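You operate a simulated robot arm through the tools that you are given. There is no shell and no other tool.

You are at the controls of a simulated two-armed robot. One attempt, no reset.

TASK
String green beads on the teal wire at speed 2.
Fine: lever on forward, knob left at that speed; stop between the wire's two white rings and leave the spinner off.

The check looks at the end state, three seconds after you hand in, the way a careful person would. Anything else that was tipped, shoved, dropped, spilled or broken makes it a failure.

THE ROBOT
Two 7-joint arms with fingered hands on one trunk that stands fixed in place. Base frame: the origin is at the foot of the trunk, x ahead of it, y to its left, z up; the work surface is at about z = 0.808. Units: m, rad, N and s.
The left shoulder is at [0.2, 0.135, 0.92], the right one opposite. Payload 4 kg a hand.
The tool frame of a hand sits at the grasp point between the pads (the TCP): z along the fingers, y along the line on which they close. The tips reach 0.025 m beyond it. The gripper opens to 0.088 m. The gripper's body begins 0.029 m behind the TCP. The gripper is a hand of 4 fingers: y runs from the thumb to the fingers, the wrist lies at [-0.013, -0.106, -0.174] in the tool frame.
Orientation is that of the tool frame in the base frame, as a unit quaternion [x, y, z, w]. With the fingers straight down and the wrist toward the robot, the tool's x, y and z point along [0, 1, 0], [1, 0, 0] and [0, 0, -1] of the base frame.

THE INTERFACE
- The arms move only by the tool jog_arm. It takes "left_rows", "right_rows" or both (then of equal length, played together; a hand with none holds still); each is one flat list of numbers, 6 for each row, row after row: the shift along the base's x, y, z in units of 30 mm (1.0 is 30 mm), then the turn, a rotation vector about the base's x, y, z in units of 6 degrees (1.0 is 6 degrees). In form: [x, y, z, rx, ry, rz, x, y, z, rx, ry, rz, ...]. A call has 1 to 20 rows; each row shifts and turns the commanded pose from where the row before left it. A call with a number of a shift or a turn outside -1 to 1 is refused whole. A row lasts 0.2 s, in which the tool goes at most 0.05 m and 0.15 rad; a call with a longer step from one row to the next is refused whole. Where a pose cannot be reached the arm comes as near as it can. A force on the tool above 90 N (or 10 N above the force at the start of the call, whichever is more), or a blocked arm, ends the call early, and 0.2 s more pass. In this call time passes only in rows, and 0.2 s behind the last. The reply holds the time, the measured pose of the TCP, the force on the tool along the base axes, the opening and the grip force, in the units named above and with some noise, with the torque about the TCP (base axes, N m) and any sound that the robot's microphone picked up.
- Cameras (640 x 400 px; columns grow to the right, rows downward): "scene" is now at [0.1414, 0.0175, 1.5253]; the picture's right is [0.22, -0.98, 0.00], its down [-0.65, -0.15, -0.74] and it looks along [0.73, 0.16, -0.67] (base axes); focal length 311 px, centre (320, 200). "left" rides on the left gripper at [-0.064, -0.083, -0.098] in its tool frame; the picture's right is [-0.62, -0.37, 0.69], its down [0.71, -0.63, 0.30] and it looks along [0.32, 0.68, 0.65] (tool axes); focal length 265 px, centre (320, 200). "right" rides on the right gripper at [0.064, -0.083, -0.098] in its tool frame; the picture's right is [-0.62, 0.37, -0.69], its down [-0.71, -0.63, 0.30] and it looks along [-0.32, 0.68, 0.65] (tool axes); focal length 265 px, centre (320, 200). There is no depth. A picture from a camera that has moved, and an enlarged one, comes with that camera's place and axes in the base frame and with its lens.
- snapshot(camera): a new picture of that camera. It takes no simulated time.
- lift_body(by): slides the trunk up (or, below 0, down) by that many m; the arms and the scene camera ride with it, the base frame stays. It gives what a move gives, with no picture.
- curl_fingers(index, middle, ring, thumb_bend, thumb_turn, hand): sets how far each is bent, from 0 (flat) to 100 (curled in); at 30 the hand is open as for a grip, at 70 the pads meet at the TCP. One left out holds its place. A second passes; each finger stops where it meets its share of the squeeze, and holds until it gets a number again. It is the only way to open and close the hand. It gives what a move gives, with no picture; readings hold the bend of each and the force on the fingers (four entries, about 0 where the hand has none), thumb and palm. thumb_turn goes from beside the hand (0) to across from the fingers (100), as for a grip.
- aim_head(pan, tilt): turns the head with the scene camera to pan (to the left, within 1.693 rad either way) and tilt (down, from -0.506 to 1.204), counted from straight ahead of the robot. It gives what a move gives.
- zoom(camera, box): a new picture of the part [left, top, right, bottom] of that camera's present view, enlarged. It takes no simulated time.
- finish_job(): hands the job in; it is judged then, once.

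Nothing tells you positions but the pictures and the camera data. Unless the task says otherwise, let go and move clear before handing in.

The tools are called after "Call:" as name(argument=value, ...) on one line, values as JSON. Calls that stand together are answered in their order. jog_arm: Moves the arms, as the interface text tells. Its arguments: {"type":"object","properties":{"left_rows":{"type":"array"},"right_rows":{"type":"array"}},"required":[]} The other tools are called the same way: lift_body (by) slides the trunk up or down; curl_fingers (index, middle, ring, thumb_bend, thumb_turn, hand) moves the fingers one by one; aim_head (pan, tilt) turns the head that bears the scene camera; snapshot (camera) takes a picture; zoom (camera, box) takes an enlarged picture of a part of a camera's view; finish_job () hands the job in.

At the start:

```text
clock: 0.0
left_eef_pos: [0.5482, 0.3362, 1.2393]
left_tool_rot: [0.707, 0.707, 0.0, -0.001]
left_ft_force: [-0.5, 0.4, -0.3]
left_torque: [0.03, 0.01, 0.02]
left_gripper_width: 0.0874
left_gripper_force: 0.0
left_shape: jaw
left_bend: [30.0, 30.0, 30.0, 30.0, 98.0]
left_finger forces: [0.0, 0.1, 0.0, 0.0, 0.1, 0.0]
right_eef_pos: [0.6077, -0.1164, 1.204]
right_tool_rot: [0.707, 0.707, 0.0, 0.0]
right_ft_force: [0.7, -0.5, 0.0]
right_torque: [0.01, -0.01, 0.0]
right_gripper_width: 0.0877
right_gripper_force: 0.0
right_shape: jaw
right_bend: [30.0, 30.0, 30.0, 30.0, 98.0]
right_finger forces: [0.1, 0.0, 0.0, 0.0, 0.0, 0.1]
trunk travel left (down, up): [-0.525, 0.245]
head pan, tilt: [0.222, 0.733]
```

scene: 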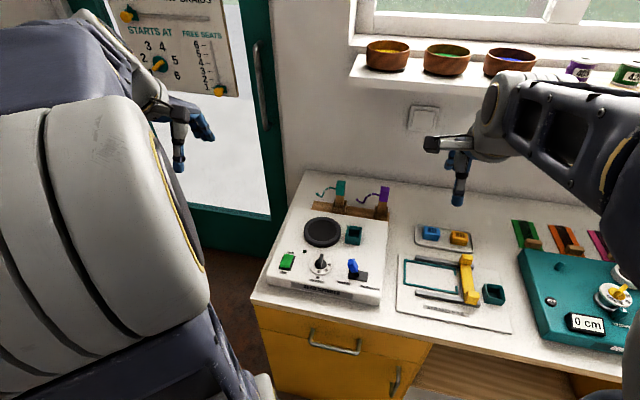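
right: 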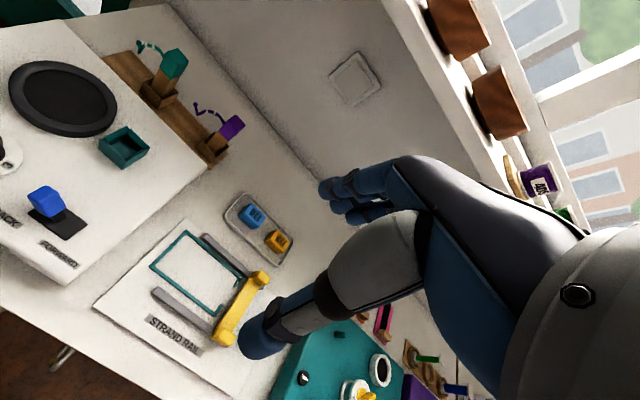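
left: 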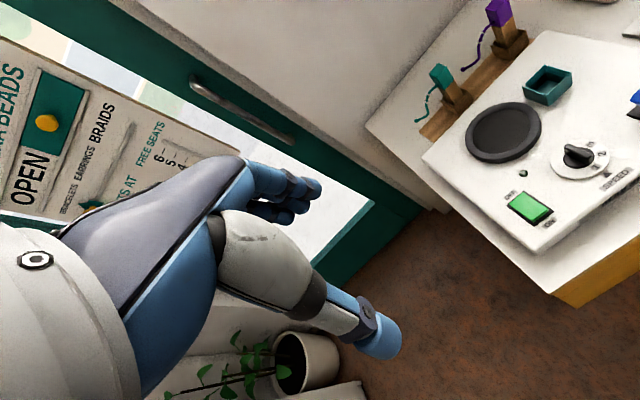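

I see a bead spinner at the left with a dark turntable, green switch, knob and blue lever. Behind it are the teal and purple wires in a rack, and bowls of beads stand on the shelf. I'll look closer before moving anything.

Call:
zoom(camera="scene", box=[250, 170, 410, 310])

Call:
zoom(camera="scene", box=[340, 20, 640, 100])

Call:
zoom(camera="left", box=[380, 0, 640, 270])

Call:
zoom(camera="right", box=[0, 20, 300, 280])

Call:
zoom(camera="scene", box=[300, 170, 400, 220])

```text
2.86 times, centred on (330, 240) of scene
camera zoom: at [0.1414, 0.0175, 1.5253], right [0.22, -0.98, 0.0], down [-0.65, -0.15, -0.74], along [0.73, 0.16, -0.67], focal length 889 px, centre (291, 86)
```

zoom: 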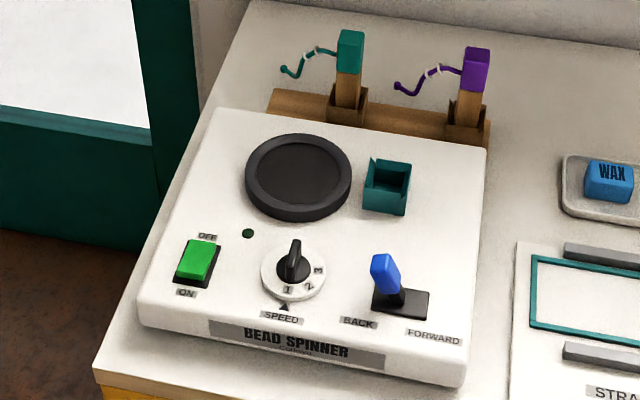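

```text
2.13 times, centred on (490, 60) of scene
camera zoom: at [0.1414, 0.0175, 1.5253], right [0.22, -0.98, 0.0], down [-0.65, -0.15, -0.74], along [0.73, 0.16, -0.67], focal length 664 px, centre (-43, 499)
```

zoom: 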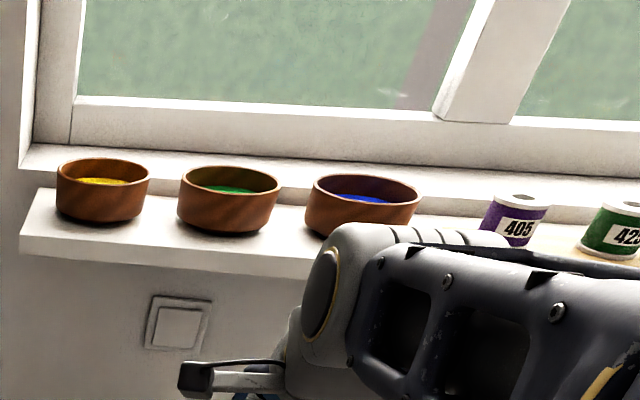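

```text
1.48 times, centred on (510, 135) of left
camera zoom: at [0.4646, 0.2723, 1.3388], right [-0.37, -0.62, -0.69], down [-0.63, 0.71, -0.3], along [0.68, 0.32, -0.65], focal length 393 px, centre (38, 296)
```

zoom: 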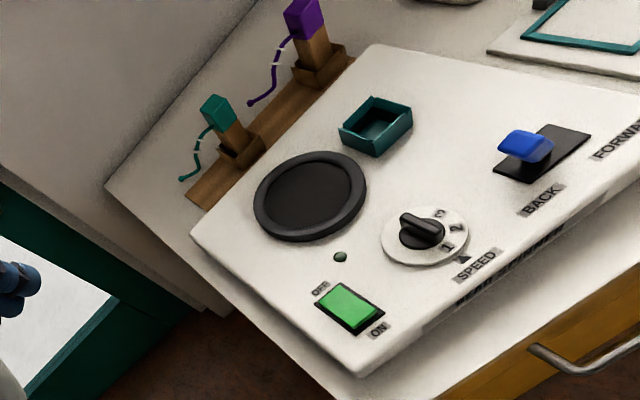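

```text
1.54 times, centred on (150, 150) of right
camera zoom: at [0.5244, -0.052, 1.3015], right [0.37, -0.62, 0.69], down [-0.63, -0.71, -0.3], along [0.68, -0.32, -0.65], focal length 408 px, centre (582, 277)
```

zoom: 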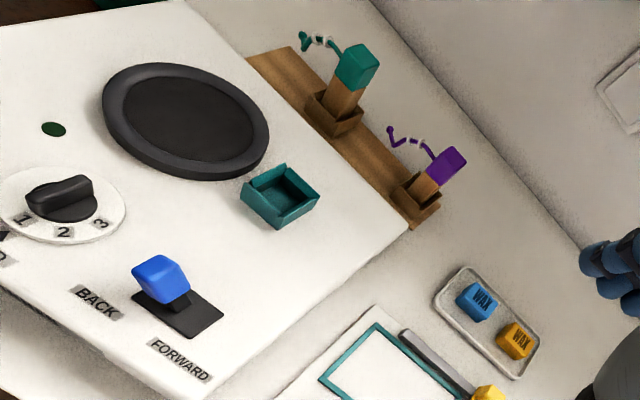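

```text
6.40 times, centred on (350, 195) of scene
camera zoom: at [0.1414, 0.0175, 1.5253], right [0.22, -0.98, 0.0], down [-0.65, -0.15, -0.74], along [0.73, 0.16, -0.67], focal length 1992 px, centre (128, 232)
```

zoom: 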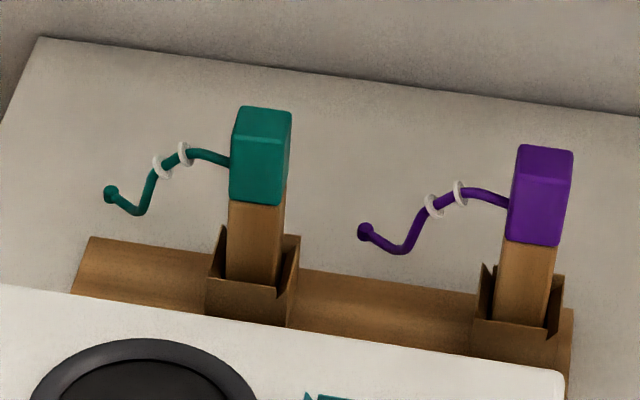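

The spinner's turntable comes out near [0.725, 0.142, 0.87] and the green bowl near [0.99, -0.115, 1.27]. The wire handles stand in the rack behind the spinner. I'll zoom into the dial, lever, switch, socket and bowls before planning.

Call:
zoom(camera="scene", box=[300, 240, 350, 285])

Call:
zoom(camera="left", box=[500, 120, 640, 240])

Call:
zoom(camera="right", box=[0, 120, 110, 270])

Call:
zoom(camera="scene", box=[350, 30, 550, 90])

Call:
zoom(camera="right", box=[80, 20, 260, 180])

Call:
zoom(camera="right", box=[400, 0, 600, 230])

```text
8.89 times, centred on (325, 262) of scene
camera zoom: at [0.1414, 0.0175, 1.5253], right [0.22, -0.98, 0.0], down [-0.65, -0.15, -0.74], along [0.73, 0.16, -0.67], focal length 2767 px, centre (276, -356)
```

zoom: 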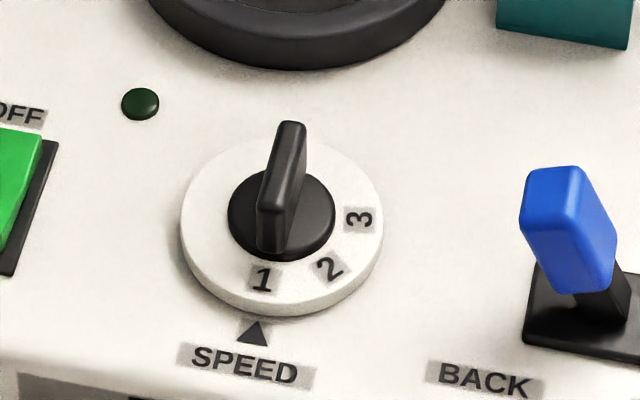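

```text
3.33 times, centred on (570, 180) of left
camera zoom: at [0.4646, 0.2723, 1.3388], right [-0.37, -0.62, -0.69], down [-0.63, 0.71, -0.3], along [0.68, 0.32, -0.65], focal length 885 px, centre (-513, 267)
```

zoom: 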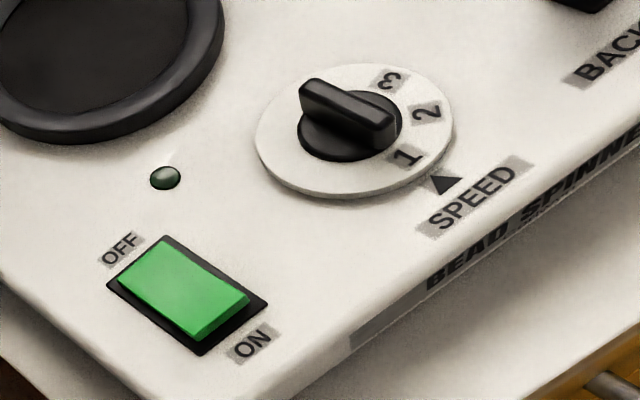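

```text
2.67 times, centred on (55, 195) of right
camera zoom: at [0.5244, -0.052, 1.3015], right [0.37, -0.62, 0.69], down [-0.63, -0.71, -0.3], along [0.68, -0.32, -0.65], focal length 708 px, centre (1027, 213)
```

zoom: 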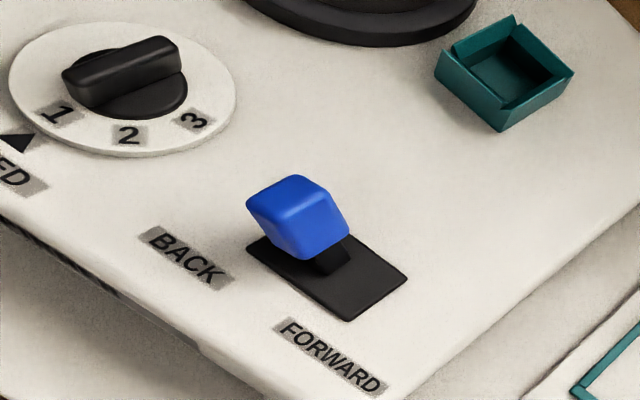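

```text
3.20 times, centred on (450, 60) of scene
camera zoom: at [0.1414, 0.0175, 1.5253], right [0.22, -0.98, 0.0], down [-0.65, -0.15, -0.74], along [0.73, 0.16, -0.67], focal length 996 px, centre (-96, 648)
```

zoom: 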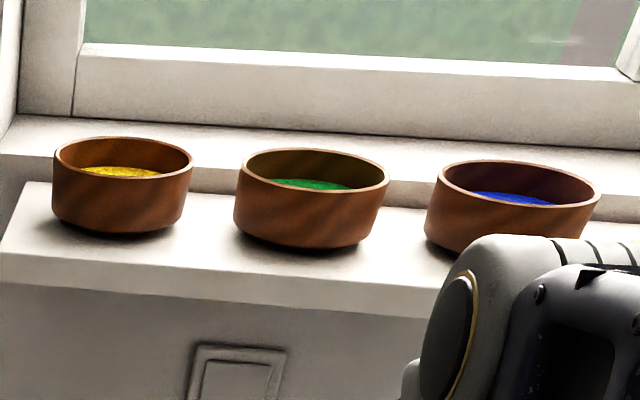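

```text
2.50 times, centred on (170, 100) of right
camera zoom: at [0.5244, -0.052, 1.3015], right [0.37, -0.62, 0.69], down [-0.63, -0.71, -0.3], along [0.68, -0.32, -0.65], focal length 664 px, centre (695, 450)
```

zoom: 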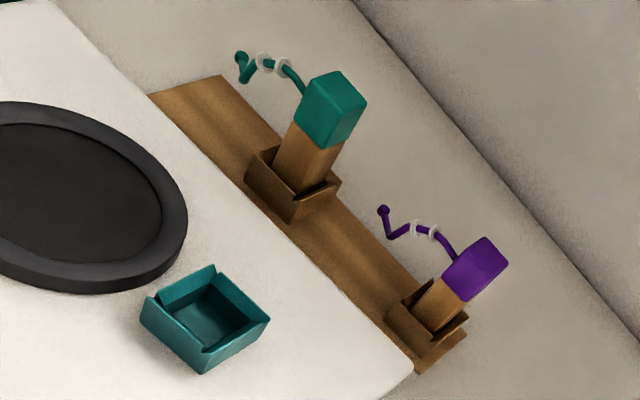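

```text
1.74 times, centred on (500, 115) of right
camera zoom: at [0.5244, -0.052, 1.3015], right [0.37, -0.62, 0.69], down [-0.63, -0.71, -0.3], along [0.68, -0.32, -0.65], focal length 462 px, centre (7, 348)
```

zoom: 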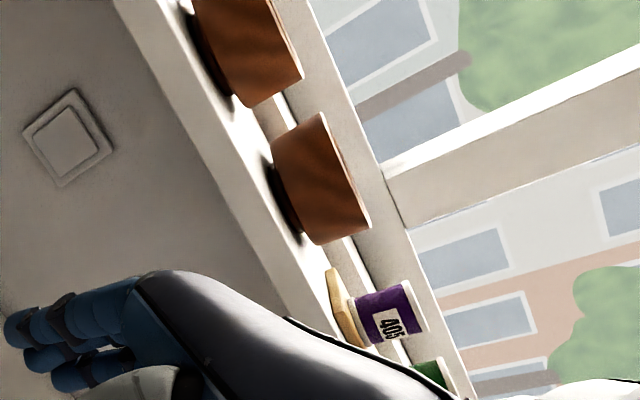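

The dial disc shows 1 at its triangle mark, the lever sits at BACK, and the switch lamp is dark. To get the green bowl off the shelf, I'll first raise the trunk and aim the head at the shelf for a better view.

Call:
lift_body(by=0.2)

Call:
aim_head(pan=0.0, tilt=0.6)

Call:
snapshot(camera="scene")

Call:
snapshot(camera="right")

Call:
snapshot(camera="left")

```text
clock: 2.2
left_eef_pos: [0.546, 0.336, 1.4382]
left_tool_rot: [0.707, 0.707, 0.0, -0.001]
left_ft_force: [-0.7, -0.2, 0.2]
left_torque: [-0.02, 0.0, 0.03]
left_gripper_width: 0.0873
left_gripper_force: 0.1
left_shape: jaw
left_bend: [30.0, 30.0, 30.0, 30.0, 98.0]
left_finger forces: [0.1, 0.0, 0.0, 0.0, 0.1, 0.1]
right_eef_pos: [0.6068, -0.1172, 1.4031]
right_tool_rot: [0.707, 0.707, 0.0, 0.0]
right_ft_force: [-0.2, 0.2, 0.0]
right_torque: [0.0, -0.04, -0.02]
right_gripper_width: 0.0876
right_gripper_force: 0.1
right_shape: jaw
right_bend: [30.0, 30.0, 30.0, 30.0, 98.0]
right_finger forces: [0.1, 0.0, 0.0, 0.1, 0.0, 0.0]
trunk travel left (down, up): [-0.725, 0.045]
head pan, tilt: [0.222, 0.733]
```

```text
clock: 2.9
left_eef_pos: [0.5462, 0.3375, 1.4402]
left_tool_rot: [0.707, 0.707, 0.0, 0.001]
left_ft_force: [-0.3, 0.5, 0.2]
left_torque: [-0.01, -0.01, -0.02]
left_gripper_width: 0.0875
left_gripper_force: 0.0
left_shape: jaw
left_bend: [30.0, 30.0, 30.0, 30.0, 98.0]
left_finger forces: [0.0, 0.0, 0.1, 0.1, 0.0, 0.0]
right_eef_pos: [0.6078, -0.1163, 1.4033]
right_tool_rot: [0.708, 0.707, 0.0, -0.001]
right_ft_force: [0.3, -0.6, 0.1]
right_torque: [0.02, -0.02, -0.01]
right_gripper_width: 0.0875
right_gripper_force: 0.0
right_shape: jaw
right_bend: [30.0, 30.0, 30.0, 30.0, 98.0]
right_finger forces: [0.0, 0.1, 0.0, 0.1, 0.0, 0.1]
trunk travel left (down, up): [-0.725, 0.045]
head pan, tilt: [0.0, 0.6]
```

```text
taken
camera scene: at [0.1482, -0.0008, 1.7367], right [0.0, -1.0, 0.0], down [-0.57, 0.0, -0.82], along [0.82, 0.0, -0.57], focal length 311 px, centre (320, 200)
```

scene: 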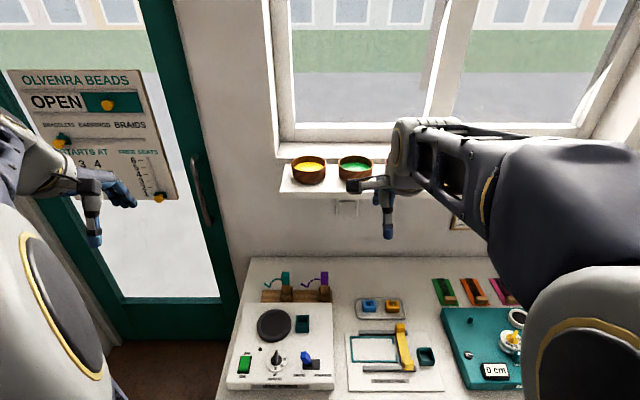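

```text
taken
camera right: at [0.5244, -0.052, 1.5015], right [0.37, -0.62, 0.69], down [-0.63, -0.71, -0.3], along [0.68, -0.32, -0.65], focal length 265 px, centre (320, 200)
```

right: 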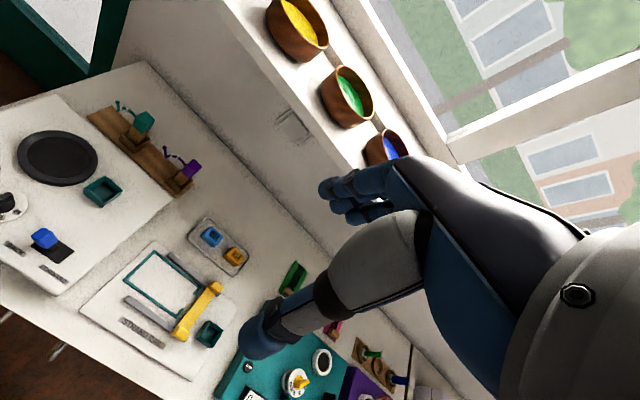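

```text
taken
camera left: at [0.4646, 0.2723, 1.5388], right [-0.37, -0.62, -0.69], down [-0.63, 0.71, -0.3], along [0.68, 0.32, -0.65], focal length 265 px, centre (320, 200)
```

left: 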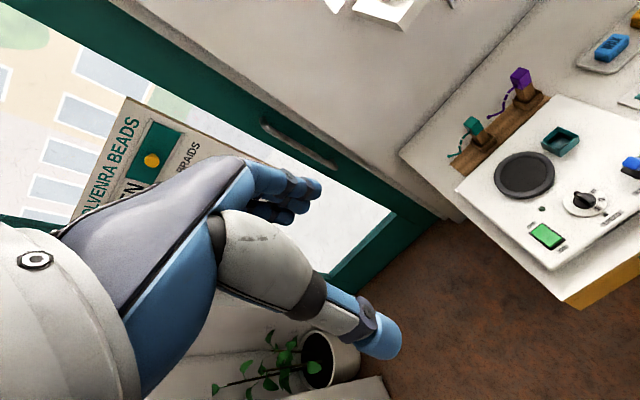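

From the raised view I can see into the bowls. Next I'll zoom on the green bowl in both cameras to triangulate its rim.

Call:
zoom(camera="scene", box=[280, 140, 400, 215])

Call:
zoom(camera="right", box=[260, 0, 420, 170])

Call:
zoom(camera="scene", box=[220, 260, 350, 400])

Call:
zoom(camera="left", box=[400, 50, 640, 290])

Call:
zoom(camera="right", box=[0, 80, 220, 300])

```text
5.33 times, centred on (340, 178) of scene
camera zoom: at [0.1482, -0.0008, 1.7367], right [0.0, -1.0, 0.0], down [-0.57, 0.0, -0.82], along [0.82, 0.0, -0.57], focal length 1660 px, centre (213, 320)
```

zoom: 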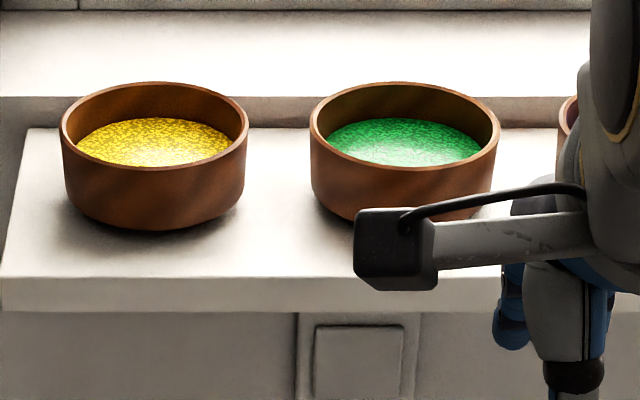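

```text
2.35 times, centred on (340, 85) of right
camera zoom: at [0.5244, -0.052, 1.5015], right [0.37, -0.62, 0.69], down [-0.63, -0.71, -0.3], along [0.68, -0.32, -0.65], focal length 624 px, centre (273, 471)
```

zoom: 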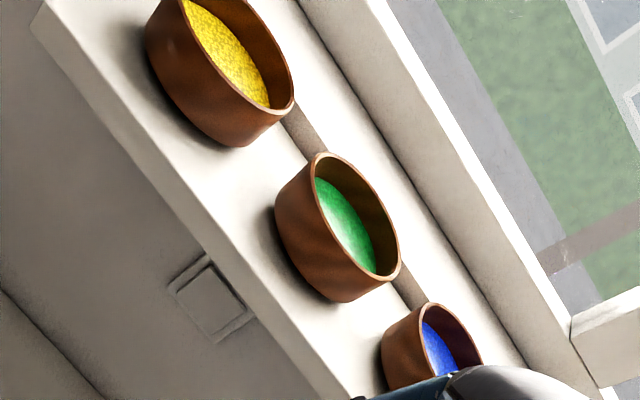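

```text
2.86 times, centred on (285, 330) of scene
camera zoom: at [0.1482, -0.0008, 1.7367], right [0.0, -1.0, 0.0], down [-0.57, 0.0, -0.82], along [0.82, 0.0, -0.57], focal length 889 px, centre (420, -171)
```

zoom: 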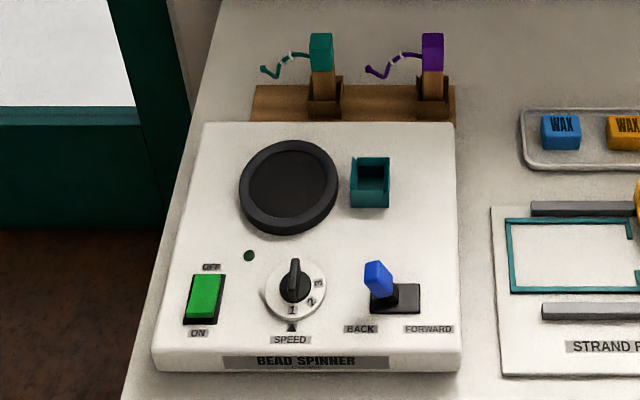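

```text
1.67 times, centred on (520, 170) of left
camera zoom: at [0.4646, 0.2723, 1.5388], right [-0.37, -0.62, -0.69], down [-0.63, 0.71, -0.3], along [0.68, 0.32, -0.65], focal length 442 px, centre (-13, 250)
```

zoom: 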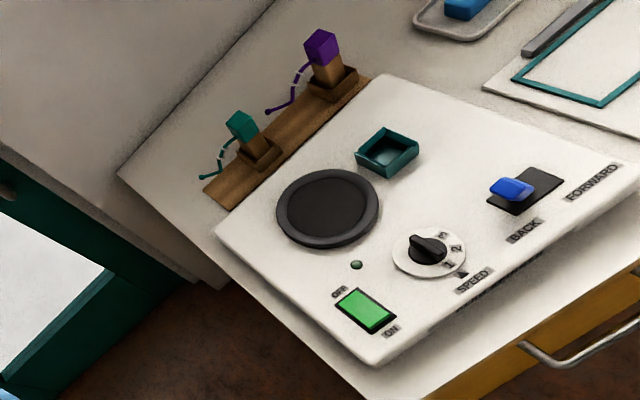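

```text
1.82 times, centred on (110, 190) of right
camera zoom: at [0.5244, -0.052, 1.5015], right [0.37, -0.62, 0.69], down [-0.63, -0.71, -0.3], along [0.68, -0.32, -0.65], focal length 483 px, centre (702, 218)
```

zoom: 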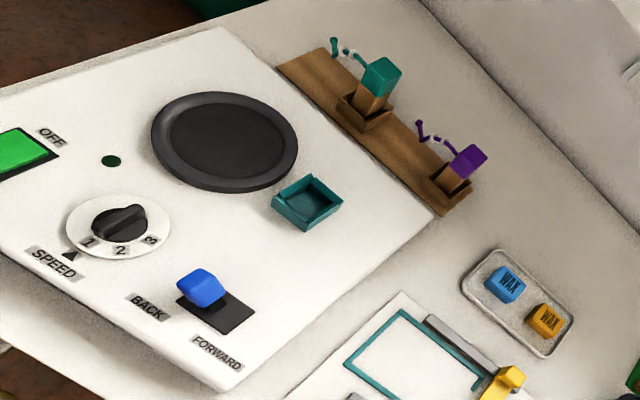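

The green bowl is around [1.02, -0.115], with its rim near z 1.27 on a shelf at about 1.235. I'll raise the trunk fully and bring the right hand up above and in front of it, pitched a little forward. Then I'll look again.

Call:
lift_body(by=0.044)

Call:
jog_arm(right_rows=[1, 0, 0, 0, -0.4, 0, 1, 0, 0, 0, -0.4, 0, 1, 0, 0, 0, -0.4, 0, 1, 0, 0, 0, -0.4, 0, 1, 0, 0, 0, -0.4, 0, 1, 0, 0, 0, -0.4, 0, 1, 0, 0, 0, -0.4, 0, 1, 0, 0, 0, -0.4, 0])

Call:
snapshot(camera="scene")

Call:
snapshot(camera="right")

```text
clock: 3.8
left_eef_pos: [0.5475, 0.3358, 1.4836]
left_tool_rot: [0.707, 0.707, 0.0, 0.0]
left_ft_force: [0.1, 0.2, 0.3]
left_torque: [0.0, -0.01, 0.01]
left_gripper_width: 0.0876
left_gripper_force: 0.0
left_shape: jaw
left_bend: [30.0, 30.0, 30.0, 30.0, 98.0]
left_finger forces: [0.0, 0.0, 0.0, 0.0, 0.0, 0.0]
right_eef_pos: [0.6066, -0.1172, 1.4469]
right_tool_rot: [0.707, 0.707, 0.0, 0.001]
right_ft_force: [0.9, 0.3, -0.5]
right_torque: [-0.01, 0.01, 0.03]
right_gripper_width: 0.0875
right_gripper_force: 0.0
right_shape: jaw
right_bend: [30.0, 30.0, 30.0, 30.0, 98.0]
right_finger forces: [0.1, 0.0, 0.1, 0.0, 0.0, 0.1]
trunk travel left (down, up): [-0.769, 0.001]
head pan, tilt: [0.0, 0.6]
```

```text
clock: 5.6
left_eef_pos: [0.5473, 0.3359, 1.4834]
left_tool_rot: [0.707, 0.708, -0.001, 0.001]
left_ft_force: [0.0, 0.3, 0.0]
left_torque: [-0.01, -0.02, -0.01]
left_gripper_width: 0.0875
left_gripper_force: 0.0
left_shape: jaw
left_bend: [30.0, 30.0, 30.0, 30.0, 98.0]
left_finger forces: [0.0, 0.0, 0.0, 0.0, 0.0, 0.1]
right_eef_pos: [0.8484, -0.1198, 1.4458]
right_tool_rot: [0.698, 0.697, 0.118, 0.118]
right_ft_force: [-1.0, -0.7, 0.9]
right_torque: [-0.04, -0.01, -0.02]
right_gripper_width: 0.0878
right_gripper_force: 0.1
right_shape: jaw
right_bend: [30.0, 30.0, 30.0, 30.0, 98.0]
right_finger forces: [0.0, 0.1, 0.0, 0.1, 0.1, 0.0]
trunk travel left (down, up): [-0.769, 0.001]
head pan, tilt: [0.0, 0.6]
```

```text
taken
camera scene: at [0.1479, -0.0009, 1.7807], right [0.0, -1.0, 0.0], down [-0.56, 0.0, -0.83], along [0.83, 0.0, -0.56], focal length 311 px, centre (320, 200)
```

scene: 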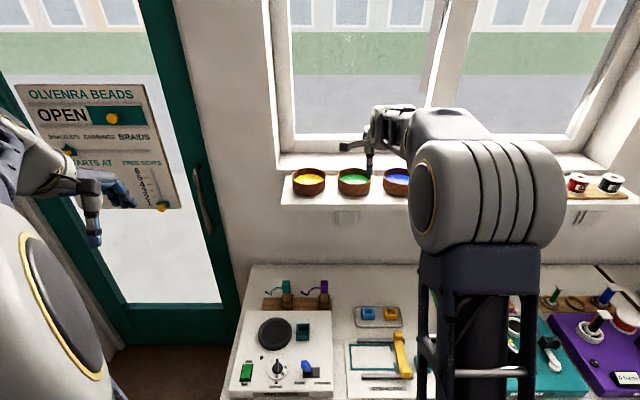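

```text
taken
camera right: at [0.7385, -0.0549, 1.5124], right [0.12, -0.62, 0.78], down [-0.49, -0.71, -0.49], along [0.86, -0.32, -0.39], focal length 265 px, centre (320, 200)
```

right: 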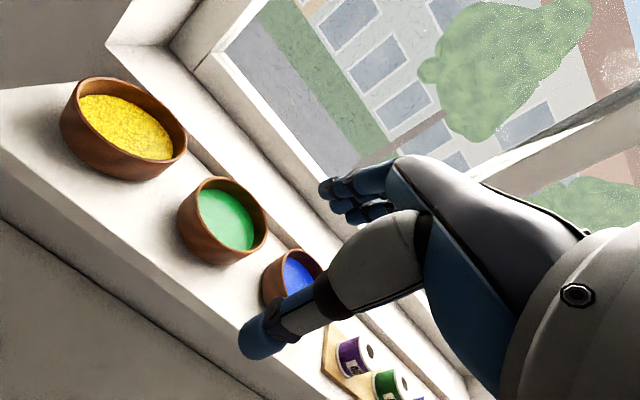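

The hand is in front of the shelf, and the right camera sees the green bowl well. I'll zoom from both cameras for a better fix.

Call:
zoom(camera="right", box=[150, 150, 310, 290])

Call:
zoom(camera="scene", box=[280, 130, 420, 230])

```text
2.86 times, centred on (230, 220) of right
camera zoom: at [0.7385, -0.0549, 1.5124], right [0.12, -0.62, 0.78], down [-0.49, -0.71, -0.49], along [0.86, -0.32, -0.39], focal length 758 px, centre (577, 143)
```

zoom: 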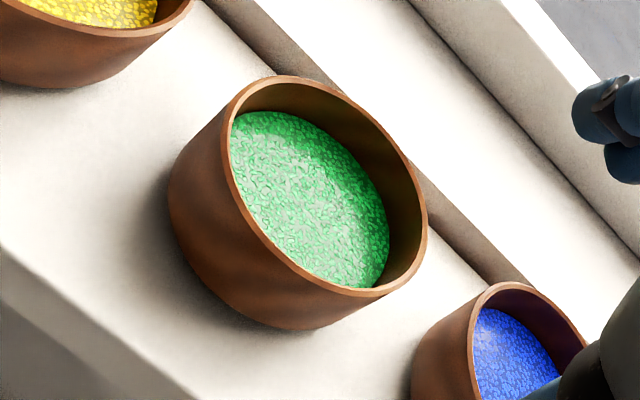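

```text
4.00 times, centred on (350, 180) of scene
camera zoom: at [0.1479, -0.0009, 1.7807], right [0.0, -1.0, 0.0], down [-0.56, 0.0, -0.83], along [0.83, 0.0, -0.56], focal length 1245 px, centre (200, 280)
```

zoom: 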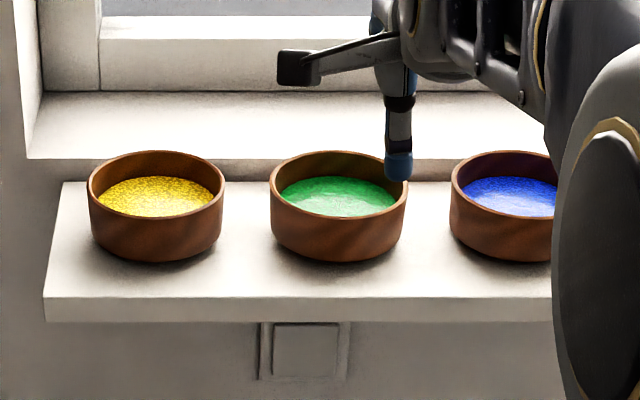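

I put the green bowl's rim centre near [1.005, -0.110, 1.281], radius about 0.054, with beads about 0.018 below the rim. I'll move the right hand above its near rim, still clear of it, and check reach.

Call:
jog_arm(right_rows=[0.85, 0.08, -0.38, 0, 0, 0, 0.85, 0.08, -0.38, 0, 0, 0, 0.85, 0.08, -0.38, 0, 0, 0, 0.85, 0.08, -0.38, 0, 0, 0])

Call:
snapshot(camera="right")

Call:
zoom(camera="scene", box=[280, 100, 440, 220])

```text
clock: 6.6
left_eef_pos: [0.5481, 0.3381, 1.4844]
left_tool_rot: [0.708, 0.707, 0.0, 0.0]
left_ft_force: [-0.4, -0.1, -0.5]
left_torque: [0.02, 0.02, 0.0]
left_gripper_width: 0.0878
left_gripper_force: 0.0
left_shape: jaw
left_bend: [30.0, 30.0, 30.0, 30.0, 98.0]
left_finger forces: [0.0, 0.0, 0.0, 0.0, 0.0, 0.0]
right_eef_pos: [0.9523, -0.1085, 1.3988]
right_tool_rot: [0.697, 0.697, 0.118, 0.118]
right_ft_force: [-0.4, 0.1, 0.6]
right_torque: [-0.01, 0.01, 0.0]
right_gripper_width: 0.0875
right_gripper_force: 0.0
right_shape: jaw
right_bend: [30.0, 30.0, 30.0, 30.0, 98.0]
right_finger forces: [0.1, 0.1, 0.0, 0.0, 0.1, 0.0]
trunk travel left (down, up): [-0.769, 0.001]
head pan, tilt: [0.0, 0.6]
```

```text
taken
camera right: at [0.8413, -0.0444, 1.4653], right [0.12, -0.62, 0.78], down [-0.49, -0.71, -0.49], along [0.86, -0.32, -0.39], focal length 265 px, centre (320, 200)
```

right: 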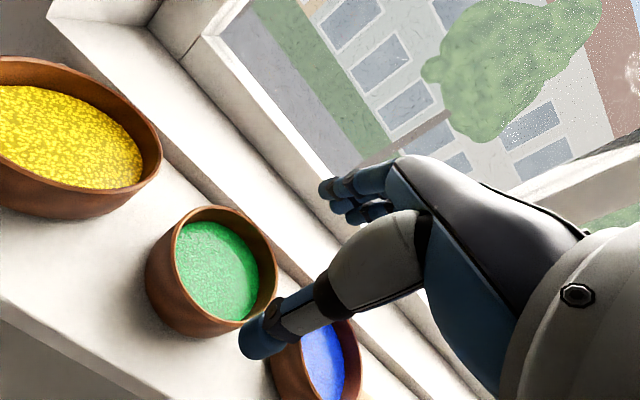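

```text
3.33 times, centred on (360, 160) of scene
camera zoom: at [0.1479, -0.0009, 1.7807], right [0.0, -1.0, 0.0], down [-0.56, 0.0, -0.83], along [0.83, 0.0, -0.56], focal length 1038 px, centre (187, 333)
```

zoom: 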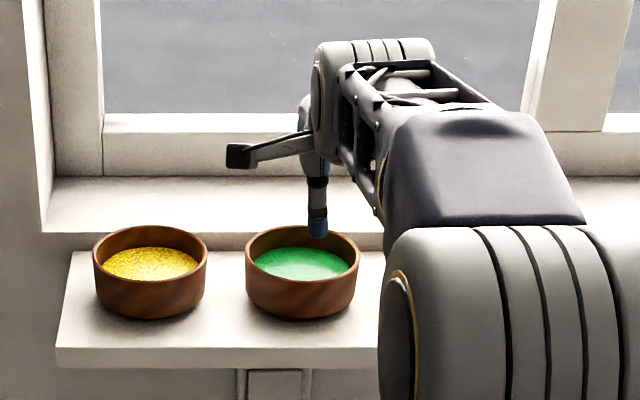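

Reach is fine here. I'll zoom on the bowl from the hand camera again to refine its place.

Call:
zoom(camera="right", box=[130, 190, 300, 350])

Call:
jog_arm(right_rows=[0, 0, -0.3, 0, 0.5, 0, 0, 0, -0.3, 0, 0.5, 0, 0, 0, -0.3, 0, 0.5, 0])

Call:
snapshot(camera="right")

```text
2.50 times, centred on (215, 270) of right
camera zoom: at [0.8413, -0.0444, 1.4653], right [0.12, -0.62, 0.78], down [-0.49, -0.71, -0.49], along [0.86, -0.32, -0.39], focal length 664 px, centre (582, 25)
```

zoom: 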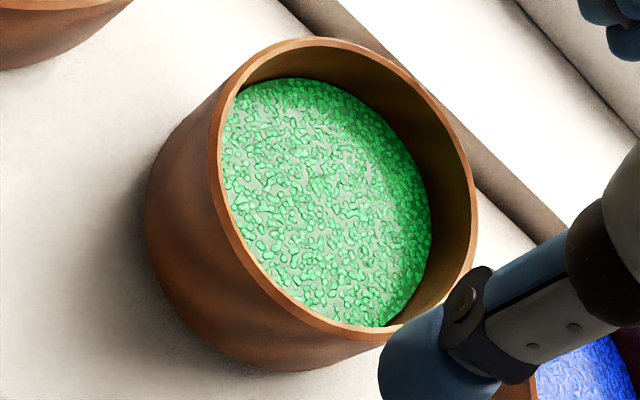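

```text
clock: 7.4
left_eef_pos: [0.5477, 0.336, 1.4839]
left_tool_rot: [0.707, 0.707, 0.0, 0.0]
left_ft_force: [0.3, 1.0, 0.3]
left_torque: [0.02, 0.01, -0.03]
left_gripper_width: 0.0875
left_gripper_force: 0.0
left_shape: jaw
left_bend: [30.0, 30.0, 30.0, 30.0, 98.0]
left_finger forces: [0.0, 0.0, 0.0, 0.1, 0.0, 0.0]
right_eef_pos: [0.9501, -0.1067, 1.3735]
right_tool_rot: [0.704, 0.704, 0.062, 0.063]
right_ft_force: [-0.5, 0.2, -0.2]
right_torque: [-0.02, -0.02, 0.0]
right_gripper_width: 0.0875
right_gripper_force: 0.0
right_shape: jaw
right_bend: [30.0, 30.0, 30.0, 30.0, 98.0]
right_finger forces: [0.0, 0.1, 0.0, 0.0, 0.1, 0.1]
trunk travel left (down, up): [-0.769, 0.001]
head pan, tilt: [0.0, 0.6]
```

```text
taken
camera right: at [0.8517, -0.0426, 1.4559], right [0.24, -0.62, 0.75], down [-0.57, -0.71, -0.41], along [0.79, -0.32, -0.52], focal length 265 px, centre (320, 200)
```

right: 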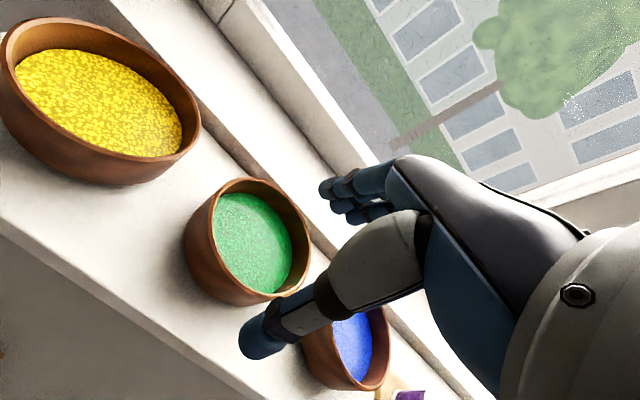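

The hand still tracks at a 10° tilt. I'll take one more zoom from this pose to pin the rim height.

Call:
zoom(camera="right", box=[170, 160, 330, 320])

Call:
zoom(camera="scene", box=[320, 130, 390, 210])

```text
2.50 times, centred on (250, 240) of right
camera zoom: at [0.8517, -0.0426, 1.4559], right [0.24, -0.62, 0.75], down [-0.57, -0.71, -0.41], along [0.79, -0.32, -0.52], focal length 664 px, centre (495, 100)
```

zoom: 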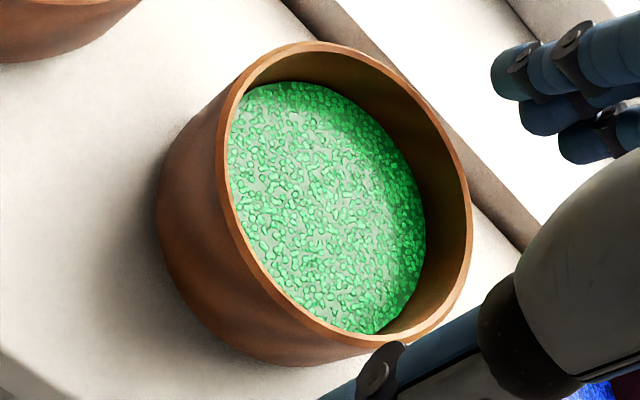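

```text
5.00 times, centred on (355, 170) of scene
camera zoom: at [0.1482, -0.0009, 1.7807], right [0.0, -1.0, 0.0], down [-0.56, 0.0, -0.83], along [0.83, 0.0, -0.56], focal length 1556 px, centre (145, 350)
```

zoom: 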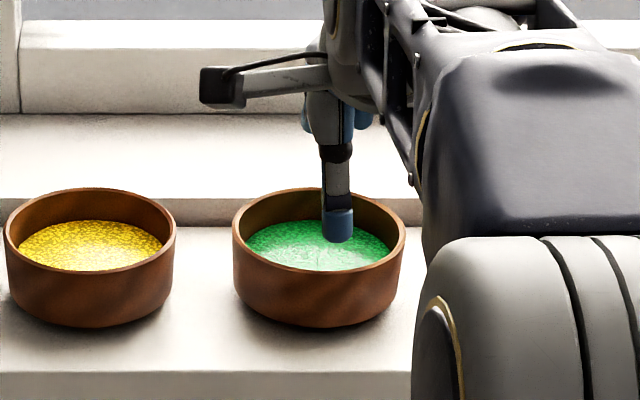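

The green bowl's rim centre comes out near [1.010, -0.109, 1.284], so the near wall is at x ≈ 0.956–0.961. I'll lower the right hand partway so the thumb sits outside and the fingers inside the near rim, then check.

Call:
jog_arm(right_rows=[0.1, -0.03, -0.5, 0, 0, 0, 0.1, -0.03, -0.5, 0, 0, 0, 0, 0, -0.5, 0, 0, 0])

Call:
snapshot(camera="right")

Call:
zoom(camera="scene", box=[310, 120, 400, 220])

```text
clock: 8.2
left_eef_pos: [0.5466, 0.3365, 1.4831]
left_tool_rot: [0.707, 0.707, 0.0, 0.001]
left_ft_force: [0.6, -1.1, -0.4]
left_torque: [0.0, 0.0, 0.02]
left_gripper_width: 0.0876
left_gripper_force: 0.2
left_shape: jaw
left_bend: [30.0, 30.0, 30.0, 30.0, 98.0]
left_finger forces: [0.1, 0.0, 0.1, 0.0, 0.1, 0.1]
right_eef_pos: [0.9551, -0.1074, 1.3284]
right_tool_rot: [0.705, 0.704, 0.064, 0.063]
right_ft_force: [0.9, 1.1, 0.4]
right_torque: [0.01, -0.01, -0.02]
right_gripper_width: 0.0877
right_gripper_force: 0.1
right_shape: jaw
right_bend: [30.0, 30.0, 30.0, 30.0, 98.0]
right_finger forces: [0.0, 0.0, 0.1, 0.0, 0.0, 0.0]
trunk travel left (down, up): [-0.769, 0.001]
head pan, tilt: [0.0, 0.6]
```

```text
taken
camera right: at [0.8562, -0.0424, 1.4106], right [0.24, -0.62, 0.75], down [-0.57, -0.71, -0.41], along [0.79, -0.32, -0.52], focal length 265 px, centre (320, 200)
```

right: 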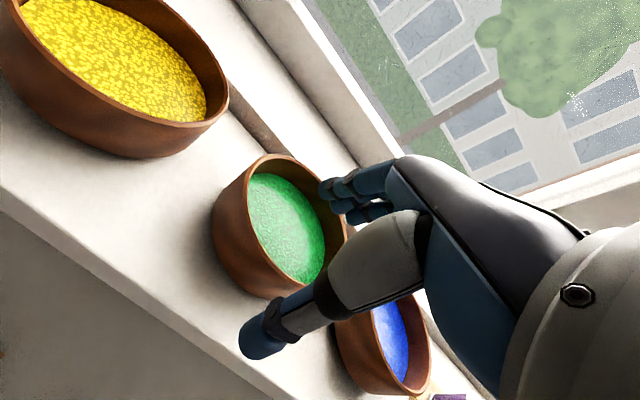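

```text
4.00 times, centred on (355, 170) of scene
camera zoom: at [0.1483, -0.0009, 1.7807], right [0.0, -1.0, 0.0], down [-0.56, 0.0, -0.83], along [0.83, 0.0, -0.56], focal length 1245 px, centre (180, 320)
```

zoom: 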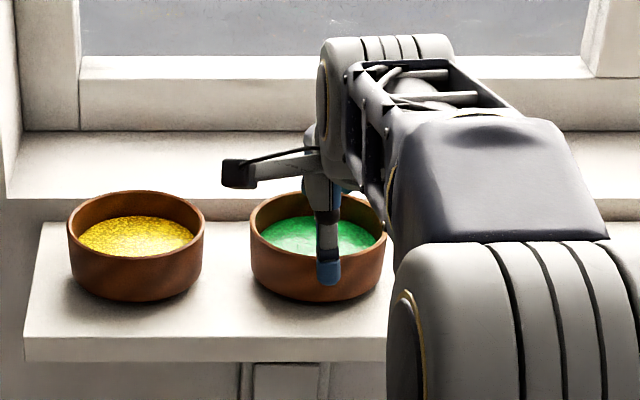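

The thumb is outside the near rim, and the finger tips are over the bowl's interior. I'll go down the last 34 mm.

Call:
jog_arm(right_rows=[0.05, -0.04, -0.4, 0, 0, 0, 0, -0.04, -0.4, 0, 0, 0, 0, 0, -0.35, 0, 0, 0])

Call:
snapshot(camera="right")

Call:
zoom(camera="scene", box=[310, 120, 400, 220])

Call:
zoom(camera="right", box=[200, 120, 440, 360])

```text
clock: 9.0
left_eef_pos: [0.5477, 0.3354, 1.4852]
left_tool_rot: [0.707, 0.708, 0.0, -0.001]
left_ft_force: [0.2, -0.4, -0.6]
left_torque: [-0.02, 0.0, -0.05]
left_gripper_width: 0.0877
left_gripper_force: 0.1
left_shape: jaw
left_bend: [30.0, 30.0, 30.0, 30.0, 98.0]
left_finger forces: [0.1, 0.0, 0.0, 0.0, 0.0, 0.0]
right_eef_pos: [0.958, -0.1092, 1.2957]
right_tool_rot: [0.704, 0.704, 0.062, 0.063]
right_ft_force: [0.1, -0.5, 0.2]
right_torque: [-0.01, -0.03, 0.01]
right_gripper_width: 0.0879
right_gripper_force: 0.0
right_shape: jaw
right_bend: [30.0, 30.0, 30.0, 30.0, 98.0]
right_finger forces: [0.0, 0.1, 0.0, 0.0, 0.0, 0.0]
trunk travel left (down, up): [-0.769, 0.001]
head pan, tilt: [0.0, 0.6]
```

```text
taken
camera right: at [0.8589, -0.0453, 1.3773], right [0.24, -0.62, 0.75], down [-0.57, -0.71, -0.41], along [0.79, -0.32, -0.52], focal length 265 px, centre (320, 200)
```

right: 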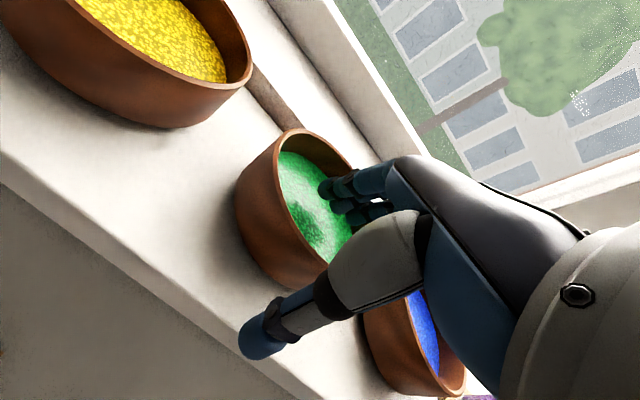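

```text
4.00 times, centred on (355, 170) of scene
camera zoom: at [0.1482, -0.0009, 1.7807], right [0.0, -1.0, 0.0], down [-0.56, 0.0, -0.83], along [0.83, 0.0, -0.56], focal length 1245 px, centre (180, 320)
```

zoom: 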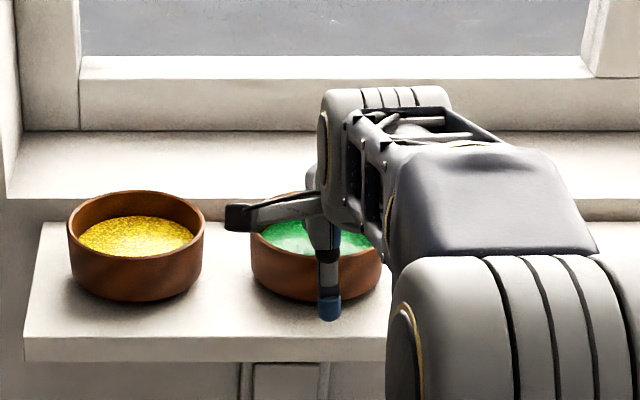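

```text
1.67 times, centred on (320, 240) of right
camera zoom: at [0.8589, -0.0453, 1.3773], right [0.24, -0.62, 0.75], down [-0.57, -0.71, -0.41], along [0.79, -0.32, -0.52], focal length 442 px, centre (320, 133)
```

zoom: 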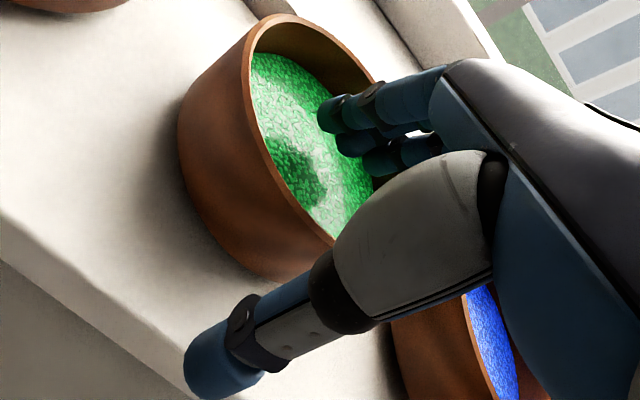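

The finger tips hover inside the bowl just above the beads, with the thumb outside. I'll close partway and look.

Call:
curl_fingers(hand="right", index=58, middle=58, ring=58, thumb_bend=58)

Call:
zoom(camera="right", box=[200, 120, 440, 360])

Call:
zoom(camera="scene", box=[310, 120, 400, 220])

```text
clock: 10.0
left_eef_pos: [0.5475, 0.3359, 1.4836]
left_tool_rot: [0.707, 0.707, 0.0, 0.001]
left_ft_force: [0.4, -0.4, 0.1]
left_torque: [-0.02, 0.01, 0.01]
left_gripper_width: 0.0875
left_gripper_force: 0.1
left_shape: jaw
left_bend: [30.0, 30.0, 30.0, 30.0, 98.0]
left_finger forces: [0.1, 0.1, 0.0, 0.1, 0.0, 0.0]
right_eef_pos: [0.9578, -0.1106, 1.2952]
right_tool_rot: [0.704, 0.704, 0.062, 0.063]
right_ft_force: [-0.8, 0.3, -0.3]
right_torque: [0.01, 0.0, -0.04]
right_gripper_width: 0.0268
right_gripper_force: 0.0
right_shape: fingers
right_bend: [57.0, 57.0, 57.0, 57.0, 98.0]
right_finger forces: [0.0, 0.0, 0.0, 0.0, 0.0, 0.0]
trunk travel left (down, up): [-0.769, 0.001]
head pan, tilt: [0.0, 0.6]
```

```text
1.67 times, centred on (320, 240) of right
camera zoom: at [0.859, -0.0452, 1.3778], right [0.24, -0.62, 0.75], down [-0.57, -0.71, -0.41], along [0.79, -0.32, -0.52], focal length 442 px, centre (320, 133)
```

zoom: 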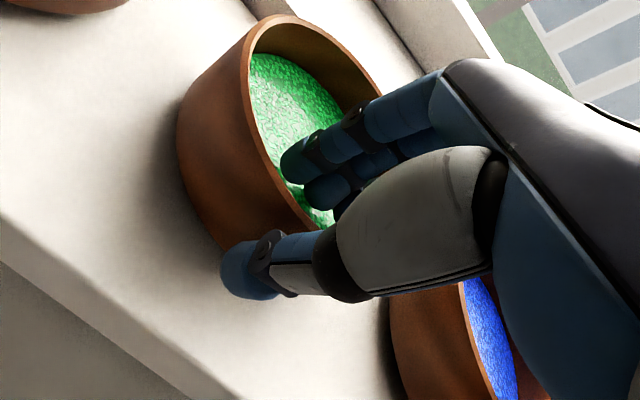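

```text
4.00 times, centred on (355, 170) of scene
camera zoom: at [0.1483, -0.0009, 1.7807], right [0.0, -1.0, 0.0], down [-0.56, 0.0, -0.83], along [0.83, 0.0, -0.56], focal length 1245 px, centre (180, 320)
```

zoom: 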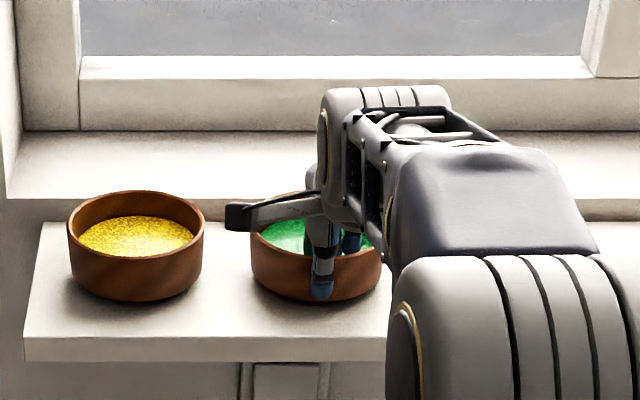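

The fingers straddle the rim wall with an even gap. I'll close fully to grip.

Call:
curl_fingers(hand="right", index=82, middle=82, ring=82, thumb_bend=82)

Call:
zoom(camera="right", box=[200, 120, 440, 360])

Call:
zoom(camera="scene", box=[310, 120, 400, 220])

```text
clock: 11.0
left_eef_pos: [0.5472, 0.3349, 1.4828]
left_tool_rot: [0.707, 0.707, 0.0, 0.0]
left_ft_force: [0.8, 0.6, 0.2]
left_torque: [0.0, 0.04, 0.01]
left_gripper_width: 0.0878
left_gripper_force: 0.2
left_shape: jaw
left_bend: [30.0, 30.0, 30.0, 30.0, 98.0]
left_finger forces: [0.0, 0.0, 0.0, 0.0, 0.0, 0.1]
right_eef_pos: [0.958, -0.1102, 1.2943]
right_tool_rot: [0.704, 0.704, 0.063, 0.063]
right_ft_force: [0.1, -0.8, -2.0]
right_torque: [0.07, 0.01, -0.03]
right_gripper_width: 0.0
right_gripper_force: 14.2
right_shape: fingers
right_bend: [78.0, 82.0, 82.0, 74.0, 92.0]
right_finger forces: [13.9, 0.8, 0.0, 0.0, 13.6, 0.0]
trunk travel left (down, up): [-0.769, 0.001]
head pan, tilt: [0.0, 0.6]
```

```text
1.67 times, centred on (320, 240) of right
camera zoom: at [0.859, -0.0452, 1.3776], right [0.24, -0.62, 0.75], down [-0.57, -0.71, -0.41], along [0.79, -0.32, -0.52], focal length 442 px, centre (320, 133)
```

zoom: 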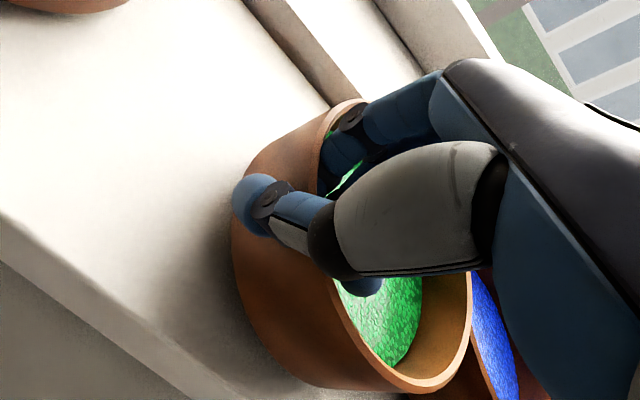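

```text
4.00 times, centred on (355, 170) of scene
camera zoom: at [0.1483, -0.0009, 1.7807], right [0.0, -1.0, 0.0], down [-0.57, 0.0, -0.82], along [0.82, 0.0, -0.57], focal length 1245 px, centre (180, 320)
```

zoom: 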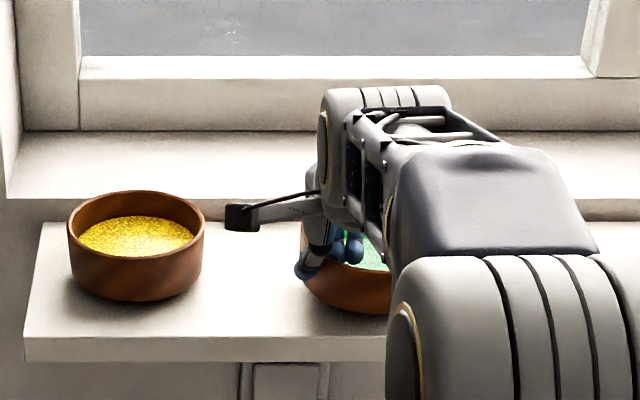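

The over-closing slid the green bowl to the right, about 4 cm toward the blue one, so I need to back off. I'll open the fingers gently and check where both bowls are.

Call:
curl_fingers(hand="right", index=50, middle=50, ring=50, thumb_bend=50, thumb_turn=98)

Call:
snapshot(camera="right")

Call:
snapshot(camera="scene")

Call:
zoom(camera="right", box=[200, 120, 440, 360])

```text
clock: 12.0
left_eef_pos: [0.5479, 0.3362, 1.4839]
left_tool_rot: [0.707, 0.707, 0.0, 0.0]
left_ft_force: [0.3, 0.3, -0.2]
left_torque: [0.02, -0.04, 0.03]
left_gripper_width: 0.0877
left_gripper_force: 0.0
left_shape: jaw
left_bend: [30.0, 30.0, 30.0, 30.0, 98.0]
left_finger forces: [0.1, 0.0, 0.0, 0.0, 0.0, 0.0]
right_eef_pos: [0.9571, -0.1088, 1.2948]
right_tool_rot: [0.704, 0.705, 0.062, 0.063]
right_ft_force: [0.5, -0.2, 0.3]
right_torque: [0.02, 0.03, 0.0]
right_gripper_width: 0.0413
right_gripper_force: 0.0
right_shape: fingers
right_bend: [50.0, 50.0, 50.0, 50.0, 98.0]
right_finger forces: [0.1, 0.0, 0.0, 0.0, 0.1, 0.1]
trunk travel left (down, up): [-0.769, 0.001]
head pan, tilt: [0.0, 0.6]
```

```text
taken
camera right: at [0.859, -0.0452, 1.3777], right [0.24, -0.62, 0.75], down [-0.57, -0.71, -0.41], along [0.79, -0.32, -0.52], focal length 265 px, centre (320, 200)
```

right: 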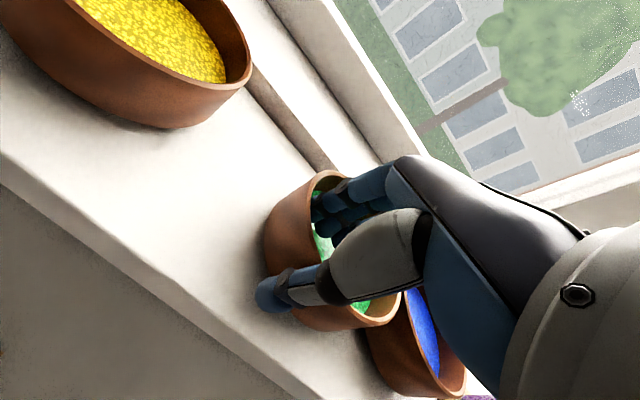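

```text
taken
camera scene: at [0.1483, -0.0009, 1.7807], right [0.0, -1.0, 0.0], down [-0.56, 0.0, -0.83], along [0.83, 0.0, -0.56], focal length 311 px, centre (320, 200)
```

scene: 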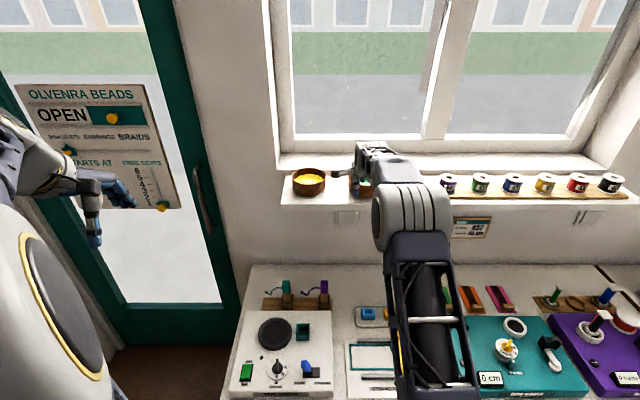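

```text
1.67 times, centred on (320, 240) of right
camera zoom: at [0.859, -0.0452, 1.3777], right [0.24, -0.62, 0.75], down [-0.57, -0.71, -0.41], along [0.79, -0.32, -0.52], focal length 442 px, centre (320, 133)
```

zoom: 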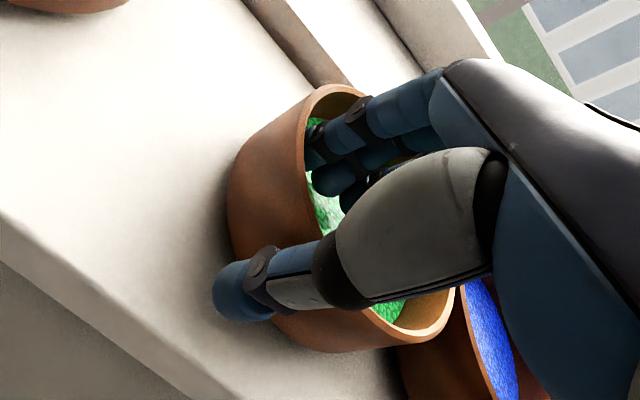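

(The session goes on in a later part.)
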